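You operate a simulated robot arm through the tools that you are given. There is no shell and no other tool. Be economical: measure what you need, move in short steps, check, and stop when the job is done.

You run a simulated two-armed robot. Do the job below in one go: nothing can be reset, and whatever is moved stays where it is left.

## Task
Shut the bottom chest drawer. Put the grey cover on the crate lid. Take the short brass sleeve and leave it on the top of the red cage. Put the green plug on the green job card on the front granite. Pull the top chest drawer open. Do these in any order. Set down upright: green plug.

Only the result counts: the job must be done as asked and must still hold three seconds after the hand-in. Knocking over, shifting, dropping, spilling or breaking anything else fails it. A push-on lid holds only when it is set on centred and level and pressed home; a screw cap is set on level and turned clockwise until tight.

## Robot
Two 7-joint arms with fingered hands on one trunk, on a base that drives. Base frame: it is fixed to the floor where the robot stands at the start and does not move with it; the origin is under the middle of the robot, x ahead of it, y to its left, z up. Readings come in m, degrees, newtons and seconds.
The left shoulder is at the start at [0.06, 0.166, 0.951], the right one opposite. With the tool pointing down near the work surface each hand reaches from about 0.36 to 0.86 m from the robot's upright axis, wherever it stands, measured 20 degrees to its own side. Places, roughly: bottom chest drawer [0.7, -0.3, 0.3]; crate lid [-0.25, 0.5, 0.75]; green plug (4x4x7 cm) [-2, 3.3, 0.7]; grey cover (15x17x6 cm) [-0.5, 4, 1]; job card [-2.25, 3.5, 0.75]; short brass sleeve (4x4x3 cm) [-1.5, 5.2, 0.8]; top chest drawer [0.8, -0.4, 0.8]; top of the red cage [-1.8, 6.2, 1.3]. Payload 5 kg a hand.
Tool frame (each hand has its own): the origin (TCP) lies between the finger pads and is the grasp point; the fingertips stand 0.032 m ahead of it; z points along the fingers, y is the line along which they close. The gripper opens to 0.16 m. The gripper's body begins 0.089 m behind the TCP. The gripper is a hand of 3 fingers: y runs from the thumb to the fingers, the wrist lies at [0, 0, -0.267] in the tool frame, and closing takes about 1.5 s.
Orientation is told as [roll, pitch, yaw] about the base's x, y, z axes, in that order, counted from this pose: with the fingers straight down and closing along the base's y, the tool's x points along the base's -x, its y along +y and its z along -z.

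## Interface
- The arms move only by the tool send_rows. It takes "left_deltas", "right_deltas" or both (then of equal length, played together; a hand with none holds still); each is a list of rows, each an object of numbers (a shift or turn left out is 0, a gripper value left out holds the last): "x", "y", "z": the shift along the tool's x, y, z in m; "ax", "ay", "az": the turn, a rotation vector about the tool's x, y, z in degrees. In form: [{"x": .., "y": .., "z": .., "ax": .., "ay": .., "az": ..}, ...]. A call has 1 to 12 rows; each row shifts and turns the commanded pose from where the row before left it, along the tool's axes as they then stand. "left_hand" and "right_hand" are, for a hand that has rows, the opening, from 0 (shut) to 1 (fully open), set as the call begins (left out, the last holds). Each row takes 0.2 s and may step no farther than 0.05 m and 8.6 degrees from the row before; otherwise, or with a gripper value out of range, the whole call is refused. Where a pose cannot be reached the arm comes as near as it can. A force on the tool above 40 N (or 10 N above the force at the start of the call, whichever is more), or a blocked arm, ends the call early, and 0.2 s more pass. Each finger travels about 0.045 m/s and halts on what it meets, pressing with about 28 N; the grip force reading is that of the motor and also rises with nothing between the fingers. The clock runs only during rows and for 0.2 s after the last one: add rows that do not move to give the fingers time. The reply holds the time, the measured pose of the TCP, the force on the tool along the base axes, the opening and the grip force, in the units named above and with some noise, with the torque about the TCP (base axes, N m) and any sound that the robot's microphone picked up.
- Cameras (640 x 400 px; columns grow to the right, rows downward): "scene" is now at [0.0264, 0.0126, 1.5654]; the picture's right is [0.20, -0.98, -0.00], its down [-0.91, -0.18, -0.37] and it looks along [0.37, 0.07, -0.93] (base axes); focal length 214 px, centre (320, 200). "left" rides on the left gripper at [-0.065, -0.004, -0.116] in its tool frame; the picture's right is [0.06, -1.00, 0.00], its down [0.87, 0.05, -0.49] and it looks along [0.49, 0.03, 0.87] (tool axes); focal length 261 px, centre (320, 200). "right" rides on the right gripper at [0.065, -0.004, -0.116] in its tool frame; the picture's right is [0.06, 1.00, 0.00], its down [-0.87, 0.05, -0.49] and it looks along [-0.49, 0.03, 0.87] (tool axes); focal length 261 px, centre (320, 200). There is no depth. A picture from a camera that has moved, and an enlarged one, comes with that camera's place and axes in the base frame and with its lens.
- snapshot(camera): a new picture of that camera. No time passes.
- move_column(by): slides the trunk up (or, below 0, down) by that many m; the arms and the scene camera ride with it, the base frame stays. It gives what a move gives, with no picture.
- roll_base(legs): drives the robot by 1 to 6 legs, each [ahead, turn to the left] in m and degrees, along the robot's own axes; the way and the turn of a leg run together, so that a leg with both is an arc; at most 1.5 m and 180 degrees a leg. The arms and the cameras ride along, it lands a little off, and it stops where it bumps. It gives what a move gives.
- curl_fingers(finger1, finger2, thumb_bend, hand): sets how far each is bent, from 0 (flat) to 1 (curled in); at 0.3 the hand is open as for a grip, at 0.7 the pads meet at the TCP. One left out holds its place. A second passes; each finger stops where it meets its share of the squeeze, and holds until it gets a number again. A gripper value or a shape takes the hand back. It gives what a move gives, with no picture; readings hold the bend of each and the force on the fingers (four entries, about 0 where the hand has none), thumb and palm.
- set_grasp(shape, hand): the hand has 3 fingers and takes this shape, open, in about a second: jaw (thumb against the fingers, like two jaws); tri (thumb and two fingers); tip (a fingertip pinch); poke (one finger out to press); point (the index stretched); flat (the hand flat); cup (the hand cupped); fist (a fist). The gripper value then closes the fingers along that shape, each until it touches; the sizes above hold for jaw. It gives what a move gives, with no picture.
- aim_head(pan, tilt): turns the head with the scene camera to pan (to the left, within 86 degrees either way) and tilt (down, from -29 to 69), counted from straight ahead of the robot. It gives what a move gives.
- enlarge(camera, box): a new picture of the part [left, top, right, bottom] of that camera's present view, enlarged. No time passes.
- hand_in(): hands the job in; it is judged then, once.

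Work in short steps. Places have to be worked out from the pictures, the camera data and where the tool is seen: move nearer, look again, correct. Check each grasp and each placing, and mend what went wrong. You have 165 turns and 122 pictures in all, those below and enlarged ones among them. Open the grippers and draw the arms clear of the work before you hand the job in, unless the task says otherwise; then end with one line.

The tools are called after "Call:" as a command line: name --argument value ..., lists and objects as JSON in quotes. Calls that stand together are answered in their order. send_rows: Moves the arms, as the interface text tells. Its arguments: {"type":"object","properties":{"left_deltas":{"type":"array"},"left_hand":{"type":"number"},"right_deltas":{"type":"array"},"right_hand":{"type":"number"}},"required":[]} The other tools are called the same way: move_column (by) slides the trunk up or down; set_grasp (shape, hand) gives the hand a shape; curl_fingers (finger1, finger2, thumb_bend, hand) moves the fingers one by one; roll_base (legs) drives the base; aim_head (pan, tilt) turns the head that bears the scene camera; snapshot (camera) takes a picture; enlarge (camera, box) takes an enlarged picture of a part of a camera's view; hand_in () hands the job in.

At the start:

```text
clock: 0.0
left_eef_pos: [0.5181, 0.1193, 1.1811]
left_orientation: [0.0, 0.0, 0.0]
left_contact_force: [0.3, -0.1, -0.1]
left_torque: [0.0, 0.01, -0.03]
left_gripper_width: 0.1598
left_grip_force: 0.0
left_shape: jaw
left_bend: [0.3, 0.3, 0.3]
left_finger forces: [0.1, 0.0, 0.0, 0.1, 0.0, 0.0]
right_eef_pos: [0.4635, -0.3875, 1.184]
right_orientation: [-0.1, 0.0, -0.1]
right_contact_force: [0.1, -0.3, -0.3]
right_torque: [-0.01, 0.04, -0.03]
right_gripper_width: 0.1601
right_grip_force: 0.0
right_shape: jaw
right_bend: [0.3, 0.3, 0.3]
right_finger forces: [0.0, 0.0, 0.0, 0.1, 0.1, 0.0]
trunk travel left (down, up): [-0.5, 0.09]
robot x, y, heading: [-0.0016, -0.0013, -0.1]
head pan, tilt: [11.5, 68.0]
```

scene: 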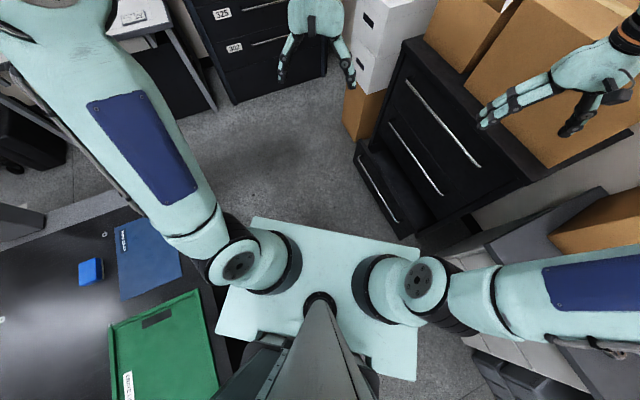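
right: 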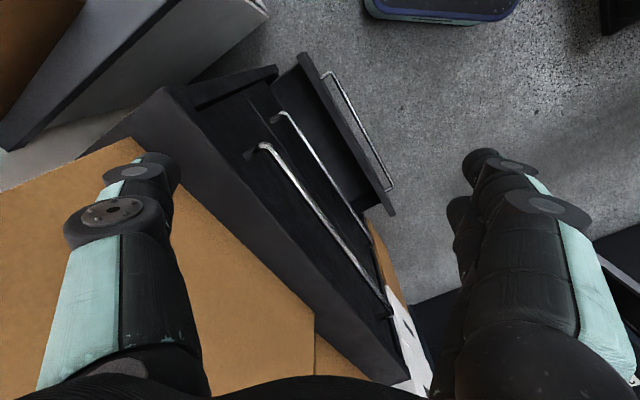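
left: 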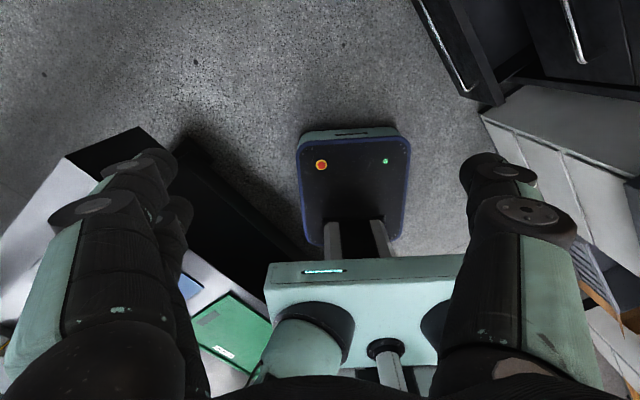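

I start by looking at the chest: the bottom drawer is open, ahead and to the right. I aim the head there.

Call:
aim_head --pan -30 --tilt 45

Call:
snapshot --camera "scene"

```text
clock: 1.1
left_eef_pos: [0.5189, 0.119, 1.1804]
left_orientation: [0.0, 0.0, 0.0]
left_contact_force: [-0.8, -0.2, -0.4]
left_torque: [0.0, -0.03, -0.02]
left_gripper_width: 0.1599
left_grip_force: 0.2
left_shape: jaw
left_bend: [0.3, 0.3, 0.3]
left_finger forces: [0.0, 0.1, 0.0, 0.0, 0.0, 0.0]
right_eef_pos: [0.4634, -0.3874, 1.1844]
right_orientation: [0.0, -0.1, 0.0]
right_contact_force: [-0.3, 0.1, 0.5]
right_torque: [-0.01, -0.02, 0.0]
right_gripper_width: 0.1599
right_grip_force: 0.0
right_shape: jaw
right_bend: [0.3, 0.3, 0.3]
right_finger forces: [0.0, 0.1, 0.1, 0.0, 0.1, 0.1]
trunk travel left (down, up): [-0.5, 0.09]
robot x, y, heading: [-0.0, -0.0011, -0.0]
head pan, tilt: [-30.0, 45.0]
```

```text
118 pictures are left
camera scene: at [0.0411, -0.0392, 1.5935], right [-0.5, -0.87, 0.0], down [-0.61, 0.35, -0.71], along [0.61, -0.35, -0.71], focal length 214 px, centre (320, 200)
```

scene: 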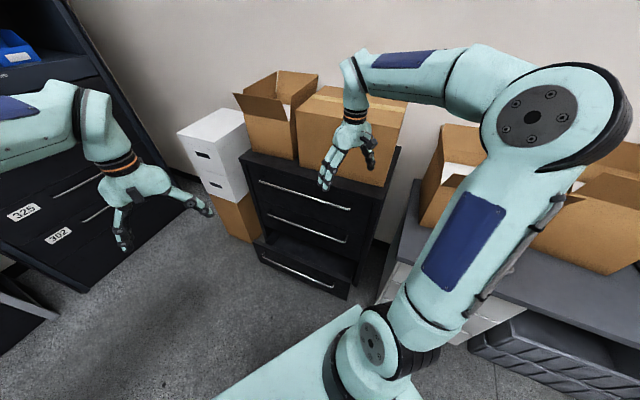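

The chest front faces roughly along (-0.59, 0.81), with the top handle's middle near [0.73,-0.33,0.89] and the open bottom drawer's handle near [0.66,-0.22,0.33]. I turn the base about -54° to face it squarely.

Call:
roll_base --legs '[[0, -54]]'

Call:
aim_head --pan 20 --tilt 50

Call:
snapshot --camera "scene"

Call:
snapshot --camera "left"

```text
clock: 4.0
left_eef_pos: [0.4002, -0.3509, 1.1806]
left_orientation: [-0.1, -0.1, -54.2]
left_contact_force: [-0.4, 0.8, -0.3]
left_torque: [0.02, -0.01, -0.01]
left_gripper_width: 0.1599
left_grip_force: 0.0
left_shape: jaw
left_bend: [0.3, 0.3, 0.3]
left_finger forces: [0.0, 0.0, 0.0, 0.1, 0.0, 0.0]
right_eef_pos: [-0.0417, -0.6024, 1.1841]
right_orientation: [0.0, -0.1, -54.1]
right_contact_force: [0.1, 1.5, 0.3]
right_torque: [0.03, 0.01, 0.0]
right_gripper_width: 0.1597
right_grip_force: 0.1
right_shape: jaw
right_bend: [0.3, 0.3, 0.3]
right_finger forces: [0.1, 0.0, 0.0, 0.0, 0.1, 0.0]
trunk travel left (down, up): [-0.5, 0.09]
robot x, y, heading: [-0.0038, -0.0023, -53.9]
head pan, tilt: [-30.0, 45.0]
```

```text
clock: 5.2
left_eef_pos: [0.4006, -0.3505, 1.1808]
left_orientation: [0.0, 0.0, -54.1]
left_contact_force: [0.7, -1.0, 1.0]
left_torque: [0.02, 0.01, -0.01]
left_gripper_width: 0.1597
left_grip_force: 0.1
left_shape: jaw
left_bend: [0.3, 0.3, 0.3]
left_finger forces: [0.1, 0.1, 0.0, 0.0, 0.0, 0.0]
right_eef_pos: [-0.0422, -0.6026, 1.1833]
right_orientation: [0.1, 0.1, -54.1]
right_contact_force: [-0.2, -0.2, 0.4]
right_torque: [0.0, 0.0, 0.02]
right_gripper_width: 0.16
right_grip_force: 0.1
right_shape: jaw
right_bend: [0.3, 0.3, 0.3]
right_finger forces: [0.0, 0.0, 0.0, 0.0, 0.1, 0.0]
trunk travel left (down, up): [-0.5, 0.09]
robot x, y, heading: [0.0027, 0.0011, -54.1]
head pan, tilt: [20.0, 50.0]
```

```text
117 pictures are left
camera scene: at [0.0466, -0.0176, 1.5866], right [-0.56, -0.83, 0.0], down [-0.63, 0.43, -0.64], along [0.53, -0.36, -0.77], focal length 214 px, centre (320, 200)
```

scene: 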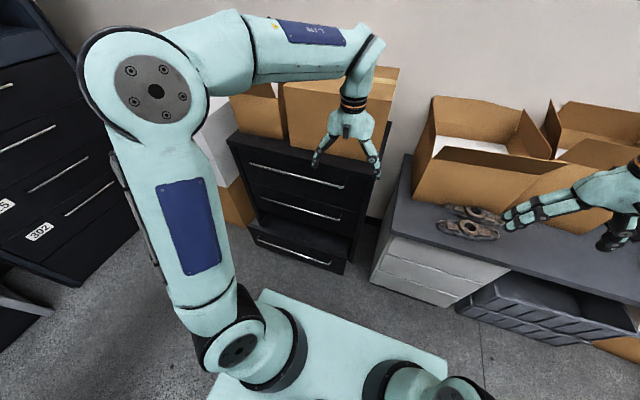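

```text
116 pictures are left
camera left: at [0.4363, -0.4048, 1.2962], right [-0.84, -0.53, 0.0], down [-0.47, 0.74, 0.49], along [-0.26, 0.42, -0.87], focal length 261 px, centre (320, 200)
```

left: 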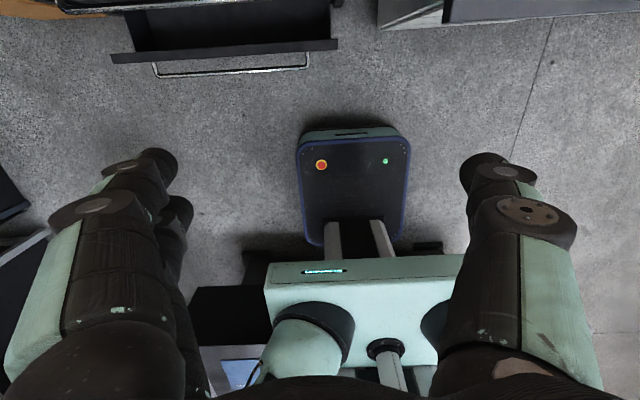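

The turn went well and the left-hand view gives the bottom handle running from [0.88,-0.06] to [0.45,-0.35]. I back up 0.1 m and lower the trunk so the left hand can push it.

Call:
roll_base --legs '[[-0.1, -1]]'

Call:
send_rows --left_deltas '[{"y": 0.05}, {"y": 0.05}, {"y": 0.05}, {"y": 0.05}, {"y": 0.05}]' --left_hand 0

Call:
move_column --by -0.45

Call:
snapshot --camera "scene"

Call:
snapshot --camera "left"

```text
clock: 6.3
left_eef_pos: [0.3351, -0.273, 1.1818]
left_orientation: [0.1, -0.2, -55.1]
left_contact_force: [-0.4, 0.8, 0.3]
left_torque: [-0.07, -0.02, 0.01]
left_gripper_width: 0.1598
left_grip_force: 0.0
left_shape: jaw
left_bend: [0.3, 0.3, 0.3]
left_finger forces: [0.0, 0.1, 0.0, 0.1, 0.1, 0.0]
right_eef_pos: [-0.1122, -0.5182, 1.1839]
right_orientation: [0.0, 0.0, -55.1]
right_contact_force: [-1.2, 1.2, 0.5]
right_torque: [-0.05, -0.03, 0.02]
right_gripper_width: 0.1598
right_grip_force: 0.0
right_shape: jaw
right_bend: [0.3, 0.3, 0.3]
right_finger forces: [0.0, 0.0, 0.1, 0.0, 0.1, 0.0]
trunk travel left (down, up): [-0.5, 0.09]
robot x, y, heading: [-0.0604, 0.0813, -55.1]
head pan, tilt: [20.0, 50.0]
```

```text
clock: 7.5
left_eef_pos: [0.5423, -0.13, 1.1821]
left_orientation: [-0.1, 0.0, -55.2]
left_contact_force: [-0.3, -0.6, -0.9]
left_torque: [0.01, 0.02, 0.02]
left_gripper_width: 0.0539
left_grip_force: 0.1
left_shape: jaw
left_bend: [0.73, 0.73, 0.7]
left_finger forces: [0.0, 0.0, 0.0, 0.1, 0.1, 0.0]
right_eef_pos: [-0.1107, -0.5188, 1.184]
right_orientation: [-0.1, 0.0, -55.0]
right_contact_force: [-0.3, 0.2, 0.6]
right_torque: [-0.03, -0.01, 0.02]
right_gripper_width: 0.1599
right_grip_force: 0.1
right_shape: jaw
right_bend: [0.3, 0.3, 0.3]
right_finger forces: [0.0, 0.0, 0.1, 0.0, 0.0, 0.0]
trunk travel left (down, up): [-0.5, 0.09]
robot x, y, heading: [-0.0603, 0.0815, -55.1]
head pan, tilt: [20.0, 50.0]
```

```text
refused: -0.45 is not a number from -0.4 to 0.4
```

```text
115 pictures are left
camera scene: at [-0.0108, 0.0642, 1.5866], right [-0.57, -0.82, 0.0], down [-0.63, 0.44, -0.64], along [0.53, -0.37, -0.77], focal length 214 px, centre (320, 200)
```

scene: 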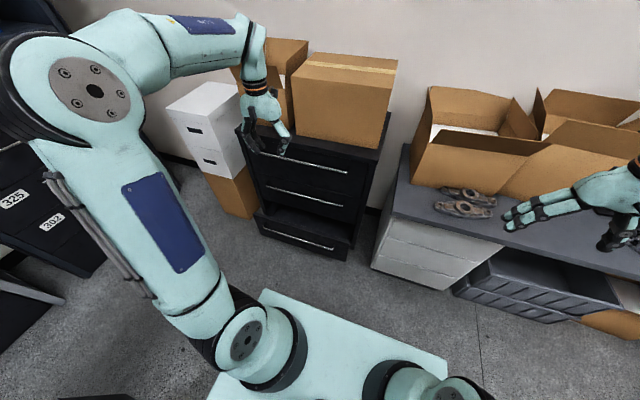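

```text
114 pictures are left
camera left: at [0.5783, -0.1853, 1.2965], right [-0.85, -0.52, 0.0], down [-0.45, 0.74, 0.49], along [-0.26, 0.42, -0.87], focal length 261 px, centre (320, 200)
```

left: 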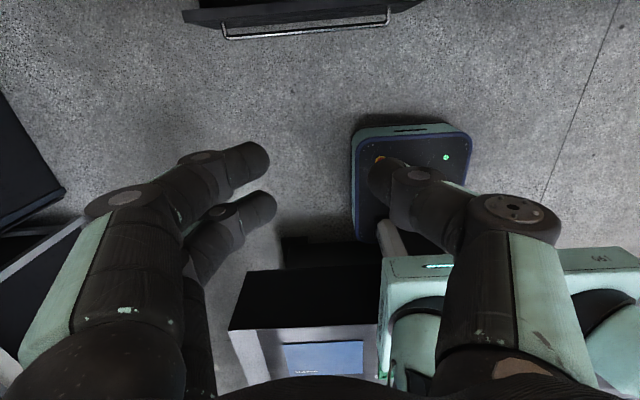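

The handle's middle comes out at [0.645,-0.21], 0.12 m ahead of the left hand. I lower the trunk 0.4, then tilt the hand forward 25° and lower it.

Call:
move_column --by -0.4

Call:
send_rows --left_deltas '[{"ay": -8.3}, {"ay": -8.3}, {"ay": -8.3}, {"x": 0.019, "z": 0.041}, {"x": 0.019, "z": 0.041}, {"x": 0.019, "z": 0.041}, {"x": 0.019, "z": 0.041}, {"x": 0.019, "z": 0.041}]' --left_hand 0

```text
clock: 11.3
left_eef_pos: [0.5421, -0.1299, 0.7816]
left_orientation: [0.0, 0.0, -55.2]
left_contact_force: [0.6, -0.3, -0.4]
left_torque: [0.0, -0.01, 0.03]
left_gripper_width: 0.0
left_grip_force: 28.1
left_shape: jaw
left_bend: [0.65, 0.65, 0.67]
left_finger forces: [0.0, 0.0, 0.0, 0.0, 0.1, 0.1]
right_eef_pos: [-0.1118, -0.5191, 0.7836]
right_orientation: [0.0, 0.0, -55.2]
right_contact_force: [-0.3, 1.4, -0.3]
right_torque: [0.0, 0.04, -0.02]
right_gripper_width: 0.1598
right_grip_force: 0.0
right_shape: jaw
right_bend: [0.3, 0.3, 0.3]
right_finger forces: [0.1, 0.0, 0.0, 0.0, 0.1, 0.0]
trunk travel left (down, up): [-0.1, 0.49]
robot x, y, heading: [-0.0577, 0.0816, -55.0]
head pan, tilt: [20.0, 50.0]
```

```text
clock: 13.1
left_eef_pos: [0.5433, -0.1317, 0.5545]
left_orientation: [0.0, -25.0, -55.0]
left_contact_force: [0.0, -0.1, -0.5]
left_torque: [-0.01, -0.03, -0.02]
left_gripper_width: 0.0004
left_grip_force: 27.3
left_shape: jaw
left_bend: [0.65, 0.65, 0.67]
left_finger forces: [0.0, 0.0, 0.1, 0.0, 0.1, 0.1]
right_eef_pos: [-0.1109, -0.5193, 0.7836]
right_orientation: [-0.1, 0.0, -55.2]
right_contact_force: [-0.4, 0.1, 0.8]
right_torque: [-0.03, 0.0, -0.03]
right_gripper_width: 0.1598
right_grip_force: 0.1
right_shape: jaw
right_bend: [0.3, 0.3, 0.3]
right_finger forces: [0.1, 0.0, 0.0, 0.0, 0.0, 0.0]
trunk travel left (down, up): [-0.1, 0.49]
robot x, y, heading: [-0.058, 0.0799, -55.3]
head pan, tilt: [20.0, 50.0]
```

Motion works straight. I lower a further 0.22 m to z≈0.33 and look.

Call:
send_rows --left_deltas '[{"x": 0.019, "z": 0.041}, {"x": 0.019, "z": 0.041}, {"x": 0.019, "z": 0.041}, {"x": 0.019, "z": 0.041}, {"x": 0.019, "z": 0.041}]'

Call:
snapshot --camera "left"

Call:
snapshot --camera "scene"

```text
clock: 14.3
left_eef_pos: [0.5422, -0.1316, 0.3305]
left_orientation: [0.0, -25.0, -55.0]
left_contact_force: [0.2, -0.7, 0.7]
left_torque: [0.01, 0.02, -0.01]
left_gripper_width: 0.0
left_grip_force: 28.0
left_shape: jaw
left_bend: [0.65, 0.65, 0.67]
left_finger forces: [0.0, 0.0, 0.0, 0.0, 0.1, 0.0]
right_eef_pos: [-0.1111, -0.5204, 0.7839]
right_orientation: [0.1, 0.0, -55.1]
right_contact_force: [-0.3, -0.8, -0.3]
right_torque: [0.0, -0.03, -0.01]
right_gripper_width: 0.16
right_grip_force: 0.1
right_shape: jaw
right_bend: [0.3, 0.3, 0.3]
right_finger forces: [0.0, 0.0, 0.1, 0.0, 0.1, 0.1]
trunk travel left (down, up): [-0.1, 0.49]
robot x, y, heading: [-0.0597, 0.0817, -54.9]
head pan, tilt: [20.0, 50.0]
```

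```text
113 pictures are left
camera left: at [0.5448, -0.141, 0.4622], right [-0.85, -0.53, -0.03], down [-0.53, 0.85, 0.08], along [-0.02, 0.08, -1.0], focal length 261 px, centre (320, 200)
```

left: 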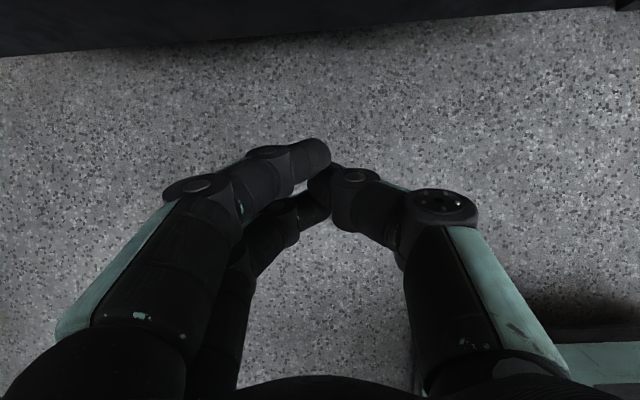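

```text
112 pictures are left
camera scene: at [-0.0121, 0.0636, 1.1867], right [-0.57, -0.82, 0.0], down [-0.63, 0.44, -0.64], along [0.53, -0.37, -0.77], focal length 214 px, centre (320, 200)
```

scene: 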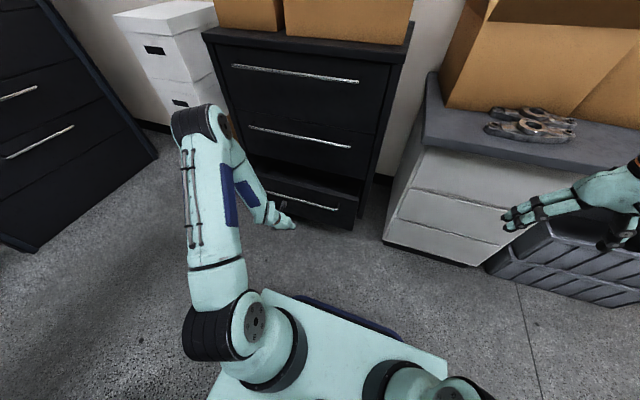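

The hand sits in front of the drawer, at handle height. I push forward horizontally in short steps.

Call:
send_rows --left_deltas '[{"x": -0.027, "z": 0.0127}, {"x": -0.027, "z": 0.0127}, {"x": -0.018, "z": 0.0085}, {"x": -0.018, "z": 0.0085}, {"x": -0.018, "z": 0.0085}, {"x": -0.018, "z": 0.0085}, {"x": -0.018, "z": 0.0085}]'

Call:
snapshot --camera "scene"

```text
clock: 15.9
left_eef_pos: [0.6343, -0.2638, 0.3296]
left_orientation: [-0.1, -24.9, -55.2]
left_contact_force: [-0.6, 0.1, 0.3]
left_torque: [0.01, -0.01, 0.0]
left_gripper_width: 0.0002
left_grip_force: 27.6
left_shape: jaw
left_bend: [0.65, 0.65, 0.67]
left_finger forces: [0.0, 0.1, 0.0, 0.1, 0.1, 0.1]
right_eef_pos: [-0.1115, -0.5192, 0.7829]
right_orientation: [0.0, -0.1, -55.1]
right_contact_force: [-0.6, 0.5, 0.8]
right_torque: [0.03, -0.04, 0.03]
right_gripper_width: 0.1599
right_grip_force: 0.0
right_shape: jaw
right_bend: [0.3, 0.3, 0.3]
right_finger forces: [0.0, 0.0, 0.0, 0.0, 0.1, 0.1]
trunk travel left (down, up): [-0.1, 0.49]
robot x, y, heading: [-0.059, 0.0802, -54.8]
head pan, tilt: [20.0, 50.0]
```

```text
111 pictures are left
camera scene: at [-0.0119, 0.0636, 1.1866], right [-0.57, -0.82, 0.0], down [-0.63, 0.44, -0.64], along [0.53, -0.37, -0.77], focal length 214 px, centre (320, 200)
```

scene: 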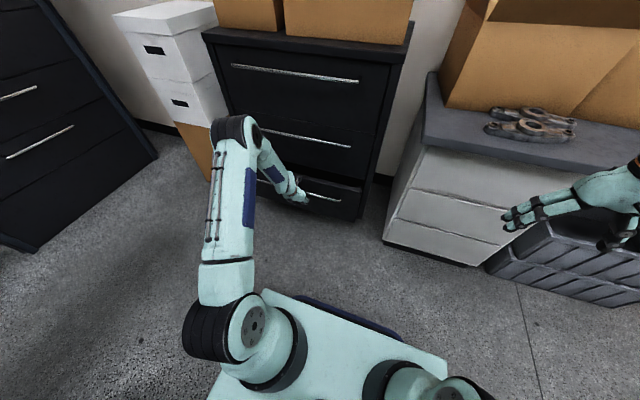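

No reaction force yet but the hand is at the handle; I keep pushing.

Call:
send_rows --left_deltas '[{"x": -0.018, "z": 0.0085}, {"x": -0.018, "z": 0.0085}, {"x": -0.018, "z": 0.0085}, {"x": -0.018, "z": 0.0085}, {"x": -0.018, "z": 0.0085}]'

Call:
snapshot --camera "scene"

```text
clock: 17.1
left_eef_pos: [0.688, -0.3407, 0.3258]
left_orientation: [-0.3, -24.5, -54.7]
left_contact_force: [-21.9, 23.8, 3.0]
left_torque: [-1.13, -1.28, 1.33]
left_gripper_width: 0.0
left_grip_force: 28.2
left_shape: jaw
left_bend: [0.65, 0.65, 0.67]
left_finger forces: [27.9, 0.1, 0.0, 0.0, 0.1, 0.0]
right_eef_pos: [-0.1094, -0.5192, 0.7859]
right_orientation: [0.0, -0.1, -55.0]
right_contact_force: [0.2, 0.6, -0.1]
right_torque: [-0.02, 0.04, -0.03]
right_gripper_width: 0.1599
right_grip_force: 0.1
right_shape: jaw
right_bend: [0.3, 0.3, 0.3]
right_finger forces: [0.0, 0.0, 0.1, 0.1, 0.0, 0.1]
trunk travel left (down, up): [-0.1, 0.49]
robot x, y, heading: [-0.0537, 0.0797, -54.8]
head pan, tilt: [20.0, 50.0]
```

```text
110 pictures are left
camera scene: at [-0.0126, 0.0647, 1.1868], right [-0.57, -0.82, 0.0], down [-0.63, 0.44, -0.64], along [0.53, -0.37, -0.77], focal length 214 px, centre (320, 200)
```

scene: 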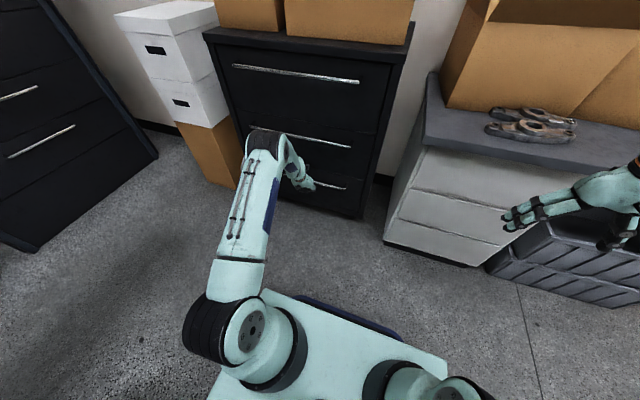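

The drawer now nearly lines up with the others, and force is rising (32 N). One more push to confirm it's home.

Call:
send_rows --left_deltas '[{"x": -0.009, "z": 0.0042}, {"x": -0.009, "z": 0.0042}, {"x": -0.009, "z": 0.0042}, {"x": -0.009, "z": 0.0042}]'

Call:
enlarge --camera "scene" --box '[200, 20, 420, 230]'

```text
clock: 17.4
left_eef_pos: [0.6881, -0.3398, 0.3232]
left_orientation: [-0.5, -24.2, -54.5]
left_contact_force: [-5.5, 5.1, 0.8]
left_torque: [-0.25, -0.32, 0.27]
left_gripper_width: 0.0
left_grip_force: 27.8
left_shape: jaw
left_bend: [0.65, 0.65, 0.67]
left_finger forces: [6.2, 0.1, 0.1, 0.1, 0.0, 0.0]
right_eef_pos: [-0.1106, -0.5193, 0.7832]
right_orientation: [-0.1, -0.1, -54.9]
right_contact_force: [0.0, -0.3, -0.6]
right_torque: [0.0, 0.03, -0.01]
right_gripper_width: 0.1597
right_grip_force: 0.1
right_shape: jaw
right_bend: [0.3, 0.3, 0.3]
right_finger forces: [0.0, 0.0, 0.0, 0.1, 0.0, 0.0]
trunk travel left (down, up): [-0.1, 0.49]
robot x, y, heading: [-0.0584, 0.0847, -54.8]
head pan, tilt: [20.0, 50.0]
stopped in row 1 (left hand): the force on the tool passed its limit at 54 N (the readings are from after the stop); the commanded pose is now the measured one
```

```text
1.90 times, centred on (310, 125) of scene
camera zoom: at [-0.0121, 0.0642, 1.1865], right [-0.57, -0.82, 0.0], down [-0.63, 0.44, -0.64], along [0.53, -0.37, -0.77], focal length 408 px, centre (339, 343)
```

zoom: 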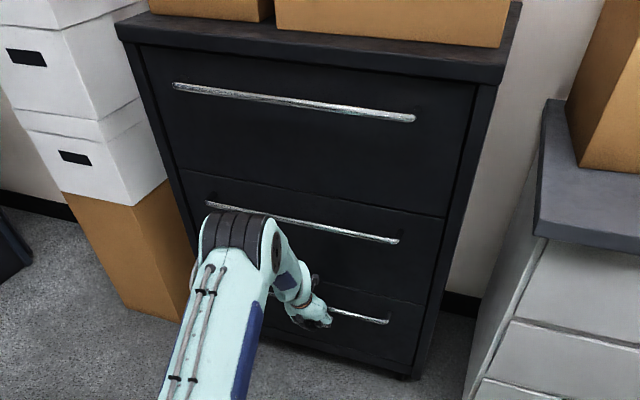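

Bottom drawer is home (54 N stop, flush with the others). I back the hand off and raise the trunk.

Call:
send_rows --left_deltas '[{"x": 0.041, "z": -0.019}, {"x": 0.041, "z": -0.019}, {"x": 0.041, "z": -0.019}, {"x": 0.041, "z": -0.019}]'

Call:
move_column --by 0.4

Call:
send_rows --left_deltas '[{"ay": -8.2}, {"ay": -8.2}, {"ay": -8.2}, {"ay": -8.2}, {"ay": -8.2}, {"ay": -8.2}, {"ay": -8.2}, {"ay": -8.2}]' --left_hand 1

Call:
send_rows --left_deltas '[{"az": -8.2}, {"az": -8.2}, {"az": -8.2}, {"az": -8.2}, {"az": -8.2}, {"az": -8.2}, {"az": -8.2}, {"az": -8.2}, {"az": -8.2}, {"az": -8.2}, {"az": -8.0}]'

Call:
snapshot --camera "scene"

Call:
snapshot --camera "left"

```text
clock: 18.4
left_eef_pos: [0.5844, -0.1947, 0.3279]
left_orientation: [-0.4, -24.3, -54.6]
left_contact_force: [0.6, -0.3, 0.6]
left_torque: [-0.01, 0.02, -0.02]
left_gripper_width: 0.0
left_grip_force: 28.2
left_shape: jaw
left_bend: [0.65, 0.65, 0.67]
left_finger forces: [0.0, 0.1, 0.1, 0.1, 0.1, 0.1]
right_eef_pos: [-0.11, -0.5188, 0.7836]
right_orientation: [0.0, -0.1, -55.0]
right_contact_force: [0.2, 0.2, 0.1]
right_torque: [0.05, -0.01, -0.02]
right_gripper_width: 0.16
right_grip_force: 0.1
right_shape: jaw
right_bend: [0.3, 0.3, 0.3]
right_finger forces: [0.0, 0.1, 0.0, 0.0, 0.1, 0.0]
trunk travel left (down, up): [-0.1, 0.49]
robot x, y, heading: [-0.0605, 0.0826, -54.9]
head pan, tilt: [20.0, 50.0]
```

```text
clock: 22.2
left_eef_pos: [0.5851, -0.1931, 0.7263]
left_orientation: [-0.4, -24.2, -54.7]
left_contact_force: [0.2, 0.1, 0.7]
left_torque: [0.0, 0.0, 0.0]
left_gripper_width: 0.0001
left_grip_force: 27.6
left_shape: jaw
left_bend: [0.65, 0.65, 0.67]
left_finger forces: [0.1, 0.1, 0.0, 0.1, 0.1, 0.0]
right_eef_pos: [-0.1098, -0.5187, 1.1835]
right_orientation: [0.0, 0.0, -55.1]
right_contact_force: [-0.3, -0.4, -0.9]
right_torque: [0.01, -0.01, 0.02]
right_gripper_width: 0.1602
right_grip_force: 0.1
right_shape: jaw
right_bend: [0.3, 0.3, 0.3]
right_finger forces: [0.1, 0.0, 0.0, 0.0, 0.0, 0.1]
trunk travel left (down, up): [-0.5, 0.09]
robot x, y, heading: [-0.0586, 0.0838, -54.8]
head pan, tilt: [20.0, 50.0]
```

```text
clock: 24.1
left_eef_pos: [0.5845, -0.1912, 0.7268]
left_orientation: [-86.4, -89.6, 31.6]
left_contact_force: [0.4, 0.0, -0.1]
left_torque: [-0.06, 0.03, -0.04]
left_gripper_width: 0.16
left_grip_force: 0.1
left_shape: jaw
left_bend: [0.3, 0.3, 0.3]
left_finger forces: [0.0, 0.0, 0.0, 0.1, 0.2, 0.0]
right_eef_pos: [-0.1111, -0.5175, 1.1836]
right_orientation: [0.1, -0.1, -55.0]
right_contact_force: [-0.3, 0.2, -0.5]
right_torque: [0.0, -0.03, -0.01]
right_gripper_width: 0.1598
right_grip_force: 0.0
right_shape: jaw
right_bend: [0.3, 0.3, 0.3]
right_finger forces: [0.0, 0.0, 0.0, 0.0, 0.0, 0.0]
trunk travel left (down, up): [-0.5, 0.09]
robot x, y, heading: [-0.0561, 0.0835, -54.8]
head pan, tilt: [20.0, 50.0]
```

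```text
clock: 26.4
left_eef_pos: [0.5839, -0.1922, 0.7253]
left_orientation: [-89.8, 0.5, 35.3]
left_contact_force: [-0.2, 0.1, 0.4]
left_torque: [-0.01, 0.03, 0.02]
left_gripper_width: 0.16
left_grip_force: 0.1
left_shape: jaw
left_bend: [0.3, 0.3, 0.3]
left_finger forces: [0.0, 0.0, 0.0, 0.1, 0.1, 0.0]
right_eef_pos: [-0.11, -0.5184, 1.1845]
right_orientation: [0.0, 0.0, -55.0]
right_contact_force: [-0.4, 0.2, -0.3]
right_torque: [0.0, 0.02, -0.01]
right_gripper_width: 0.16
right_grip_force: 0.0
right_shape: jaw
right_bend: [0.3, 0.3, 0.3]
right_finger forces: [0.0, 0.0, 0.0, 0.0, 0.0, 0.0]
trunk travel left (down, up): [-0.5, 0.09]
robot x, y, heading: [-0.0587, 0.0793, -55.3]
head pan, tilt: [20.0, 50.0]
```

```text
108 pictures are left
camera scene: at [-0.0121, 0.0641, 1.5866], right [-0.57, -0.82, 0.0], down [-0.63, 0.44, -0.64], along [0.53, -0.37, -0.77], focal length 214 px, centre (320, 200)
```

scene: 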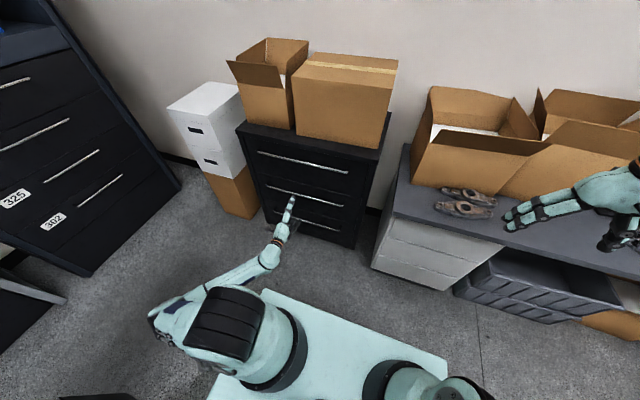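

```text
107 pictures are left
camera left: at [0.5712, -0.0604, 0.7302], right [-0.04, -0.03, 1.0], down [-0.99, -0.1, -0.04], along [0.1, -0.99, -0.03], focal length 261 px, centre (320, 200)
```

left: 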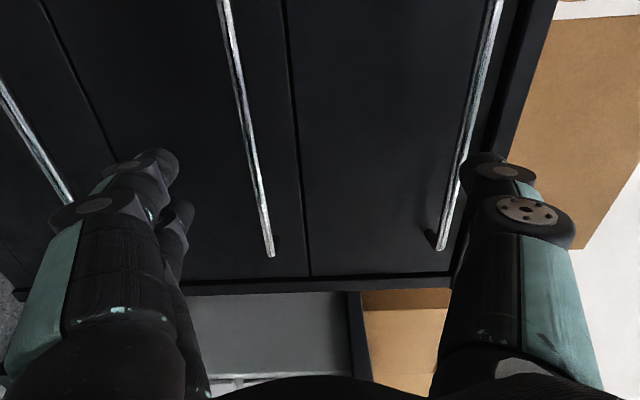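

The hand is oriented well, thumb above; the top handle is at z≈0.905, about 0.2 m ahead. I raise to its height and approach.

Call:
send_rows --left_deltas '[{"y": -0.045}, {"y": -0.045}, {"y": -0.045}, {"y": -0.045}, {"z": 0.04}, {"z": 0.04}, {"z": 0.03}]'

Call:
snapshot --camera "left"

Call:
enlarge --camera "scene" --box '[200, 80, 400, 240]'

```text
clock: 28.1
left_eef_pos: [0.6484, -0.2827, 0.9064]
left_orientation: [-89.7, 0.3, 35.3]
left_contact_force: [0.3, 0.8, 0.7]
left_torque: [0.03, 0.0, 0.0]
left_gripper_width: 0.1601
left_grip_force: 0.0
left_shape: jaw
left_bend: [0.3, 0.3, 0.3]
left_finger forces: [0.0, 0.0, 0.0, 0.0, 0.0, 0.1]
right_eef_pos: [-0.1094, -0.5193, 1.1846]
right_orientation: [-0.1, 0.0, -55.0]
right_contact_force: [-0.1, -0.3, -0.2]
right_torque: [0.02, 0.03, -0.01]
right_gripper_width: 0.1598
right_grip_force: 0.0
right_shape: jaw
right_bend: [0.3, 0.3, 0.3]
right_finger forces: [0.1, 0.0, 0.0, 0.0, 0.0, 0.0]
trunk travel left (down, up): [-0.5, 0.09]
robot x, y, heading: [-0.0577, 0.0837, -54.9]
head pan, tilt: [20.0, 50.0]
```

```text
106 pictures are left
camera left: at [0.6358, -0.1506, 0.9091], right [-0.04, -0.03, 1.0], down [-0.99, -0.1, -0.05], along [0.1, -0.99, -0.03], focal length 261 px, centre (320, 200)
```

left: 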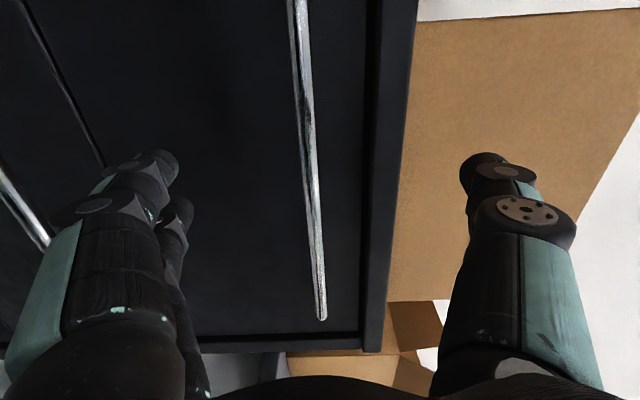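

```text
2.50 times, centred on (300, 160) of scene
camera zoom: at [-0.012, 0.0638, 1.5866], right [-0.57, -0.82, 0.0], down [-0.63, 0.44, -0.64], along [0.53, -0.37, -0.77], focal length 536 px, centre (370, 300)
```

zoom: 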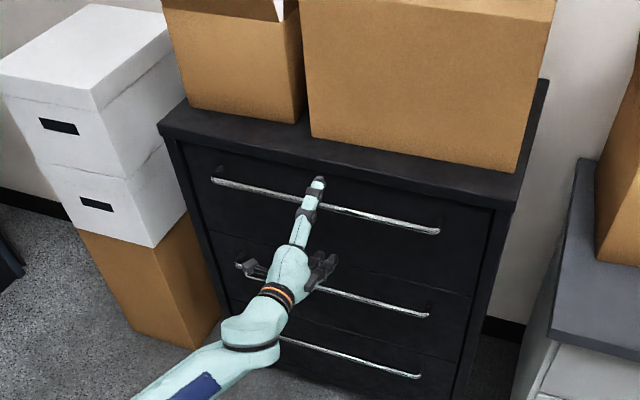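

The bar is at z≈0.893, 0.085 m ahead; the chest's lip lies just above, so I narrow the hand, lower 12 mm and advance.

Call:
send_rows --left_deltas '[{"y": 0.012}, {}, {}, {}, {}, {"z": 0.02}, {"z": 0.02}, {"z": 0.02}, {"z": 0.015}]' --left_hand 0.45

Call:
snapshot --camera "left"

Call:
enlarge --camera "scene" --box '[240, 110, 360, 210]'

```text
clock: 30.1
left_eef_pos: [0.6924, -0.3439, 0.8935]
left_orientation: [-89.7, 0.4, 35.3]
left_contact_force: [0.2, 0.0, 0.4]
left_torque: [0.02, 0.0, -0.01]
left_gripper_width: 0.0727
left_grip_force: 0.1
left_shape: jaw
left_bend: [0.73, 0.73, 0.7]
left_finger forces: [0.0, 0.1, 0.0, 0.0, 0.0, 0.0]
right_eef_pos: [-0.1102, -0.5195, 1.1836]
right_orientation: [0.0, 0.0, -55.0]
right_contact_force: [0.5, 0.0, -0.7]
right_torque: [0.03, 0.03, -0.01]
right_gripper_width: 0.1598
right_grip_force: 0.0
right_shape: jaw
right_bend: [0.3, 0.3, 0.3]
right_finger forces: [0.0, 0.0, 0.0, 0.0, 0.1, 0.1]
trunk travel left (down, up): [-0.5, 0.09]
robot x, y, heading: [-0.0589, 0.086, -54.8]
head pan, tilt: [20.0, 50.0]
```

```text
104 pictures are left
camera left: at [0.6793, -0.2117, 0.8969], right [-0.04, -0.04, 1.0], down [-0.99, -0.1, -0.05], along [0.1, -0.99, -0.03], focal length 261 px, centre (320, 200)
```

left: 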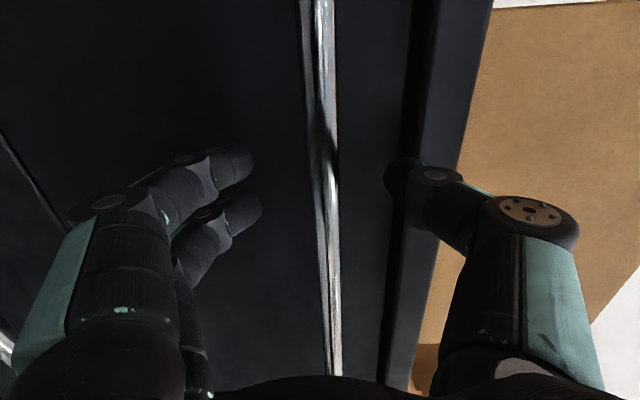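

```text
4.00 times, centred on (300, 160) of scene
camera zoom: at [-0.0119, 0.0639, 1.5866], right [-0.57, -0.82, 0.0], down [-0.63, 0.44, -0.64], along [0.53, -0.37, -0.77], focal length 858 px, centre (400, 360)
```

zoom: 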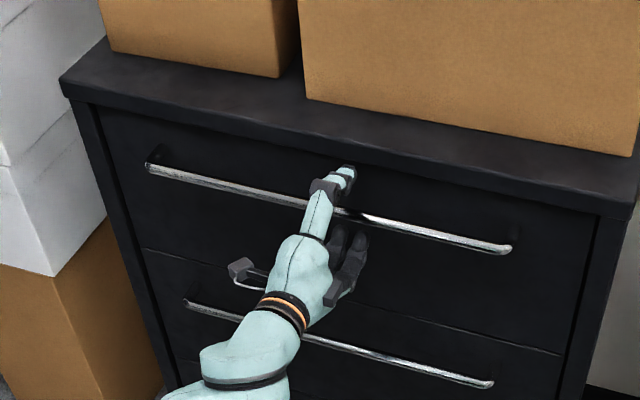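

The bar lies between thumb and fingers. I close and check the grip.

Call:
send_rows --left_deltas '[{"z": 0.008}, {}, {}, {}, {}, {}, {}, {}]' --left_hand 0

Call:
snapshot --camera "left"

```text
clock: 31.9
left_eef_pos: [0.696, -0.3513, 0.8946]
left_orientation: [-89.9, 0.4, 35.2]
left_contact_force: [1.5, -1.3, 5.9]
left_torque: [0.03, -0.01, -0.02]
left_gripper_width: 0.0002
left_grip_force: 28.1
left_shape: jaw
left_bend: [0.65, 0.65, 0.69]
left_finger forces: [0.1, 0.0, 0.1, 0.1, 0.2, 0.0]
right_eef_pos: [-0.1119, -0.5195, 1.1835]
right_orientation: [0.1, 0.0, -54.9]
right_contact_force: [0.0, 0.1, 0.2]
right_torque: [0.04, -0.01, -0.02]
right_gripper_width: 0.1597
right_grip_force: 0.0
right_shape: jaw
right_bend: [0.3, 0.3, 0.3]
right_finger forces: [0.0, 0.0, 0.0, 0.0, 0.0, 0.0]
trunk travel left (down, up): [-0.5, 0.09]
robot x, y, heading: [-0.0571, 0.0828, -54.9]
head pan, tilt: [20.0, 50.0]
```

```text
102 pictures are left
camera left: at [0.6837, -0.2181, 0.8978], right [-0.04, -0.03, 1.0], down [-0.99, -0.1, -0.05], along [0.1, -0.99, -0.03], focal length 261 px, centre (320, 200)
```

left: 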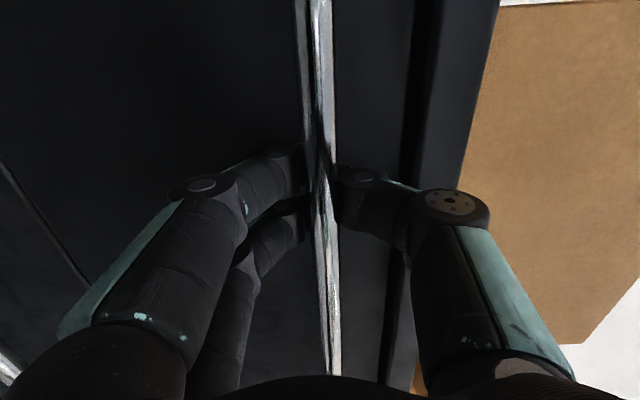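

The closed fingers seem to enclose the bar (width 0, bar inside the curl). I try a short pull.

Call:
send_rows --left_deltas '[{"z": -0.02}, {"z": -0.02}, {"z": -0.02}]'

Call:
snapshot --camera "left"

```text
clock: 32.6
left_eef_pos: [0.6615, -0.3013, 0.8932]
left_orientation: [-89.8, 0.4, 35.4]
left_contact_force: [-0.9, 1.3, 6.4]
left_torque: [-0.01, -0.02, -0.01]
left_gripper_width: 0.0
left_grip_force: 27.9
left_shape: jaw
left_bend: [0.65, 0.65, 0.71]
left_finger forces: [0.0, 0.0, 0.0, 0.1, 4.3, 0.1]
right_eef_pos: [-0.1109, -0.5187, 1.1837]
right_orientation: [0.0, -0.1, -55.0]
right_contact_force: [0.6, 0.3, 0.0]
right_torque: [-0.04, -0.01, -0.03]
right_gripper_width: 0.1598
right_grip_force: 0.1
right_shape: jaw
right_bend: [0.3, 0.3, 0.3]
right_finger forces: [0.1, 0.1, 0.1, 0.0, 0.0, 0.0]
trunk travel left (down, up): [-0.5, 0.09]
robot x, y, heading: [-0.0568, 0.0842, -54.8]
head pan, tilt: [20.0, 50.0]
```

```text
101 pictures are left
camera left: at [0.6488, -0.1683, 0.8967], right [-0.04, -0.03, 1.0], down [-0.99, -0.1, -0.05], along [0.1, -0.99, -0.03], focal length 261 px, centre (320, 200)
```

left: 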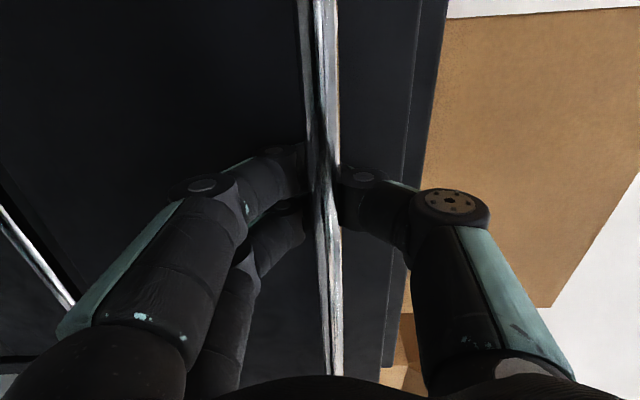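

The drawer follows the hand. I keep pulling.

Call:
send_rows --left_deltas '[{"z": -0.02}, {"z": -0.02}, {"z": -0.02}, {"z": -0.02}, {"z": -0.02}, {"z": -0.02}, {"z": -0.02}]'

Call:
snapshot --camera "scene"

```text
clock: 34.2
left_eef_pos: [0.5812, -0.1866, 0.8929]
left_orientation: [-89.8, 0.4, 35.3]
left_contact_force: [-1.7, 2.6, 1.8]
left_torque: [-0.05, -0.03, 0.04]
left_gripper_width: 0.0001
left_grip_force: 28.7
left_shape: jaw
left_bend: [0.65, 0.65, 0.71]
left_finger forces: [0.1, 0.0, 0.0, 0.0, 0.4, 0.0]
right_eef_pos: [-0.1105, -0.5189, 1.1843]
right_orientation: [0.0, -0.1, -55.1]
right_contact_force: [0.8, -0.1, -0.3]
right_torque: [-0.01, 0.0, 0.01]
right_gripper_width: 0.1597
right_grip_force: 0.1
right_shape: jaw
right_bend: [0.3, 0.3, 0.3]
right_finger forces: [0.0, 0.0, 0.0, 0.0, 0.1, 0.0]
trunk travel left (down, up): [-0.5, 0.09]
robot x, y, heading: [-0.0621, 0.0821, -54.9]
head pan, tilt: [20.0, 50.0]
```

```text
100 pictures are left
camera scene: at [-0.0123, 0.0646, 1.5866], right [-0.57, -0.82, 0.0], down [-0.63, 0.44, -0.64], along [0.53, -0.37, -0.77], focal length 214 px, centre (320, 200)
```

scene: 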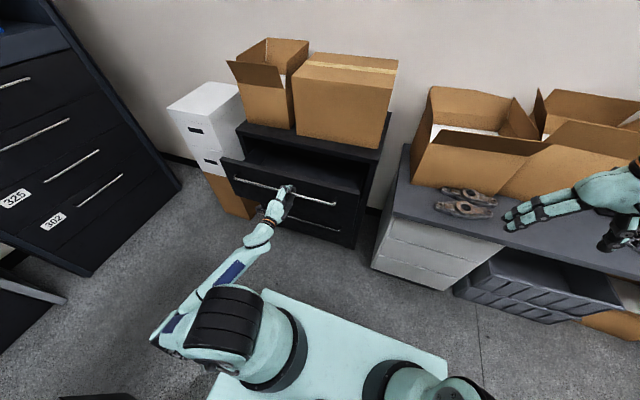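

The drawer is about 0.2 m out. I pull further.

Call:
send_rows --left_deltas '[{"z": -0.02}, {"z": -0.02}, {"z": -0.02}, {"z": -0.02}]'

Call:
snapshot --camera "scene"

```text
clock: 35.2
left_eef_pos: [0.5348, -0.1213, 0.8955]
left_orientation: [-89.8, 0.4, 35.4]
left_contact_force: [-0.3, 0.1, 0.1]
left_torque: [-0.01, 0.02, 0.0]
left_gripper_width: 0.0
left_grip_force: 27.6
left_shape: jaw
left_bend: [0.65, 0.65, 0.69]
left_finger forces: [0.1, 0.0, 0.0, 0.0, 0.6, 0.0]
right_eef_pos: [-0.1115, -0.5178, 1.1843]
right_orientation: [0.0, -0.1, -55.0]
right_contact_force: [-0.3, -0.9, -0.6]
right_torque: [0.02, -0.02, -0.01]
right_gripper_width: 0.1595
right_grip_force: 0.0
right_shape: jaw
right_bend: [0.3, 0.3, 0.3]
right_finger forces: [0.0, 0.0, 0.0, 0.0, 0.0, 0.1]
trunk travel left (down, up): [-0.5, 0.09]
robot x, y, heading: [-0.0631, 0.0837, -54.7]
head pan, tilt: [20.0, 50.0]
```

```text
99 pictures are left
camera scene: at [-0.0124, 0.0644, 1.5866], right [-0.57, -0.82, 0.0], down [-0.63, 0.44, -0.64], along [0.53, -0.37, -0.77], focal length 214 px, centre (320, 200)
```

scene: 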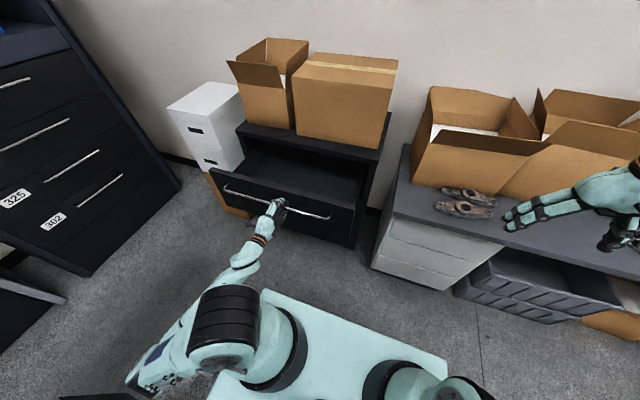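

About 0.28 m open. One last small pull, then release.

Call:
send_rows --left_deltas '[{"z": -0.015}, {"z": -0.015}]'

Call:
send_rows --left_deltas '[{}, {}, {}, {}, {}, {}, {}, {}]' --left_hand 0.6

Call:
send_rows --left_deltas '[{"z": -0.02}, {"z": -0.02}, {"z": -0.02}, {"z": -0.02}]'

Call:
snapshot --camera "scene"

```text
clock: 35.9
left_eef_pos: [0.5214, -0.1017, 0.8941]
left_orientation: [-89.9, 0.3, 35.2]
left_contact_force: [20.9, -23.9, 4.3]
left_torque: [0.05, 0.07, 0.03]
left_gripper_width: 0.0
left_grip_force: 28.1
left_shape: jaw
left_bend: [0.64, 0.64, 0.68]
left_finger forces: [0.0, 0.0, 0.1, 0.0, 35.8, 0.0]
right_eef_pos: [-0.1109, -0.5204, 1.1831]
right_orientation: [0.0, 0.1, -55.2]
right_contact_force: [-0.7, 0.2, -0.3]
right_torque: [-0.05, -0.02, -0.01]
right_gripper_width: 0.1598
right_grip_force: 0.1
right_shape: jaw
right_bend: [0.3, 0.3, 0.3]
right_finger forces: [0.1, 0.1, 0.0, 0.0, 0.0, 0.0]
trunk travel left (down, up): [-0.5, 0.09]
robot x, y, heading: [-0.0559, 0.079, -55.1]
head pan, tilt: [20.0, 50.0]
stopped in row 2 (left hand): the force on the tool passed its limit at 53 N (the readings are from after the stop); the commanded pose is now the measured one
```

```text
clock: 37.7
left_eef_pos: [0.5206, -0.1019, 0.8952]
left_orientation: [-89.9, 0.2, 35.1]
left_contact_force: [0.4, 0.4, -0.4]
left_torque: [0.0, -0.01, -0.04]
left_gripper_width: 0.096
left_grip_force: 0.1
left_shape: jaw
left_bend: [0.71, 0.71, 0.7]
left_finger forces: [0.0, 0.1, 0.0, 0.0, 0.1, 0.1]
right_eef_pos: [-0.1113, -0.5182, 1.184]
right_orientation: [0.1, -0.1, -55.1]
right_contact_force: [0.3, 0.0, 0.1]
right_torque: [0.0, 0.02, -0.02]
right_gripper_width: 0.1598
right_grip_force: 0.1
right_shape: jaw
right_bend: [0.3, 0.3, 0.3]
right_finger forces: [0.0, 0.0, 0.0, 0.1, 0.0, 0.0]
trunk travel left (down, up): [-0.5, 0.09]
robot x, y, heading: [-0.0572, 0.0828, -54.8]
head pan, tilt: [20.0, 50.0]
```

```text
clock: 38.7
left_eef_pos: [0.4894, -0.0361, 0.8757]
left_orientation: [-90.1, 0.2, 35.1]
left_contact_force: [-0.2, 0.3, 0.1]
left_torque: [0.0, 0.01, 0.01]
left_gripper_width: 0.0959
left_grip_force: 0.1
left_shape: jaw
left_bend: [0.71, 0.71, 0.7]
left_finger forces: [0.1, 0.0, 0.0, 0.0, 0.0, 0.1]
left hand out of reach, approached as far as the arm can: row 2, 3, 4
right_eef_pos: [-0.1113, -0.5191, 1.1837]
right_orientation: [0.1, 0.0, -55.1]
right_contact_force: [0.7, -0.9, 0.8]
right_torque: [0.01, -0.01, -0.02]
right_gripper_width: 0.1595
right_grip_force: 0.0
right_shape: jaw
right_bend: [0.3, 0.3, 0.3]
right_finger forces: [0.0, 0.0, 0.1, 0.0, 0.0, 0.0]
trunk travel left (down, up): [-0.5, 0.09]
robot x, y, heading: [-0.0554, 0.082, -55.0]
head pan, tilt: [20.0, 50.0]
```

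```text
98 pictures are left
camera scene: at [-0.0121, 0.064, 1.5866], right [-0.57, -0.82, 0.0], down [-0.63, 0.44, -0.64], along [0.53, -0.37, -0.77], focal length 214 px, centre (320, 200)
```

scene: 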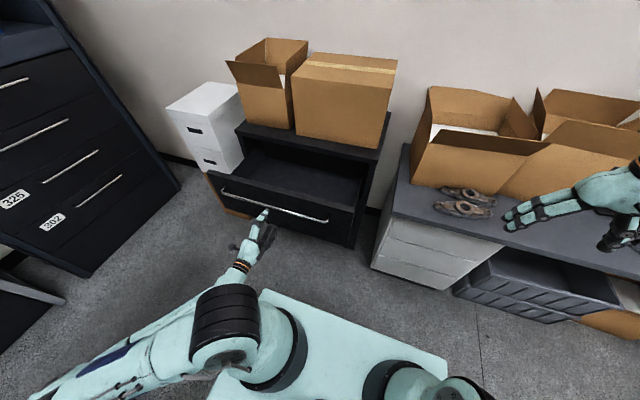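

The drawer reached its stop and the hand has let go. I lift the left hand and turn it back to pointing down.

Call:
send_rows --left_deltas '[{"y": -0.05}, {"y": -0.05}, {"y": -0.05}, {"y": -0.05}, {"y": -0.05}, {"y": -0.04}]'

Call:
send_rows --left_deltas '[{"az": 8.2}, {"az": 8.2}, {"az": 8.2}, {"az": 8.2}, {"az": 8.2}, {"az": 8.2}, {"az": 8.2}, {"az": 8.2}, {"az": 8.2}, {"az": 8.2}, {"az": 8.0}]'

Call:
send_rows --left_deltas '[{"ay": 8.2}, {"ay": 8.2}, {"ay": 8.2}, {"ay": 8.2}, {"ay": 8.2}, {"ay": 8.2}, {"ay": 8.2}, {"ay": 8.2}, {"ay": 8.2}, {"ay": 8.2}, {"ay": 8.0}]'

Call:
aim_head --pan 80 --tilt 40

Call:
snapshot --camera "scene"

```text
clock: 40.1
left_eef_pos: [0.6049, -0.0215, 1.0914]
left_orientation: [-90.0, 0.3, 34.9]
left_contact_force: [-0.2, -0.4, -0.6]
left_torque: [0.01, -0.01, 0.01]
left_gripper_width: 0.0963
left_grip_force: 0.0
left_shape: jaw
left_bend: [0.71, 0.71, 0.7]
left_finger forces: [0.0, 0.1, 0.1, 0.1, 0.0, 0.1]
left hand out of reach, approached as far as the arm can: row 1, 2, 3, 4, 5, 6
right_eef_pos: [-0.1112, -0.5195, 1.1843]
right_orientation: [0.0, 0.0, -55.2]
right_contact_force: [-0.2, 0.5, -0.5]
right_torque: [0.01, 0.01, 0.0]
right_gripper_width: 0.1599
right_grip_force: 0.1
right_shape: jaw
right_bend: [0.3, 0.3, 0.3]
right_finger forces: [0.1, 0.0, 0.0, 0.0, 0.0, 0.0]
trunk travel left (down, up): [-0.5, 0.09]
robot x, y, heading: [-0.0611, 0.0809, -54.9]
head pan, tilt: [20.0, 50.0]
```

```text
clock: 42.5
left_eef_pos: [0.6059, -0.0211, 1.0927]
left_orientation: [-64.5, -89.8, 9.6]
left_contact_force: [1.4, 0.1, -0.4]
left_torque: [0.02, 0.0, 0.02]
left_gripper_width: 0.0962
left_grip_force: 0.0
left_shape: jaw
left_bend: [0.71, 0.71, 0.7]
left_finger forces: [0.0, 0.0, 0.0, 0.1, 0.0, 0.1]
right_eef_pos: [-0.1121, -0.5204, 1.184]
right_orientation: [0.0, -0.1, -55.1]
right_contact_force: [-0.6, -0.1, 0.1]
right_torque: [0.0, 0.0, 0.02]
right_gripper_width: 0.1599
right_grip_force: 0.0
right_shape: jaw
right_bend: [0.3, 0.3, 0.3]
right_finger forces: [0.1, 0.0, 0.1, 0.0, 0.0, 0.1]
trunk travel left (down, up): [-0.5, 0.09]
robot x, y, heading: [-0.0594, 0.0843, -55.3]
head pan, tilt: [20.0, 50.0]
```

```text
clock: 44.9
left_eef_pos: [0.6059, -0.021, 1.0927]
left_orientation: [-0.4, 0.3, -54.8]
left_contact_force: [0.3, 0.7, -1.4]
left_torque: [0.01, 0.0, -0.01]
left_gripper_width: 0.0962
left_grip_force: 0.2
left_shape: jaw
left_bend: [0.71, 0.71, 0.7]
left_finger forces: [0.1, 0.1, 0.1, 0.0, 0.1, 0.0]
right_eef_pos: [-0.1111, -0.5183, 1.1831]
right_orientation: [0.0, 0.0, -55.2]
right_contact_force: [0.2, -0.5, -1.2]
right_torque: [-0.01, 0.03, 0.04]
right_gripper_width: 0.1599
right_grip_force: 0.1
right_shape: jaw
right_bend: [0.3, 0.3, 0.3]
right_finger forces: [0.1, 0.1, 0.0, 0.1, 0.0, 0.0]
trunk travel left (down, up): [-0.5, 0.09]
robot x, y, heading: [-0.0581, 0.0829, -55.2]
head pan, tilt: [20.0, 50.0]
```

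```text
clock: 46.2
left_eef_pos: [0.6051, -0.0215, 1.0911]
left_orientation: [-0.3, 0.0, -54.8]
left_contact_force: [0.4, -0.6, 0.0]
left_torque: [0.0, -0.02, 0.02]
left_gripper_width: 0.0964
left_grip_force: 0.0
left_shape: jaw
left_bend: [0.71, 0.71, 0.7]
left_finger forces: [0.1, 0.0, 0.0, 0.0, 0.1, 0.0]
right_eef_pos: [-0.1121, -0.52, 1.1838]
right_orientation: [0.0, 0.0, -55.1]
right_contact_force: [0.5, -1.1, -1.0]
right_torque: [-0.06, -0.01, 0.03]
right_gripper_width: 0.1603
right_grip_force: 0.1
right_shape: jaw
right_bend: [0.3, 0.3, 0.3]
right_finger forces: [0.1, 0.1, 0.1, 0.1, 0.0, 0.1]
trunk travel left (down, up): [-0.5, 0.09]
robot x, y, heading: [-0.0589, 0.0822, -55.2]
head pan, tilt: [80.0, 40.0]
```

```text
97 pictures are left
camera scene: at [0.0021, 0.1439, 1.6008], right [0.42, -0.91, 0.0], down [-0.58, -0.27, -0.77], along [0.69, 0.32, -0.64], focal length 214 px, centre (320, 200)
```

scene: 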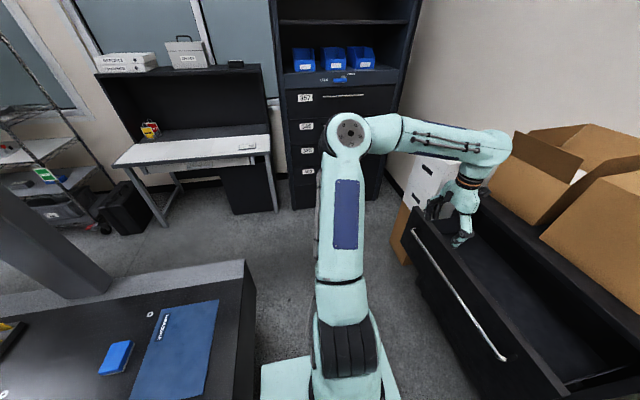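

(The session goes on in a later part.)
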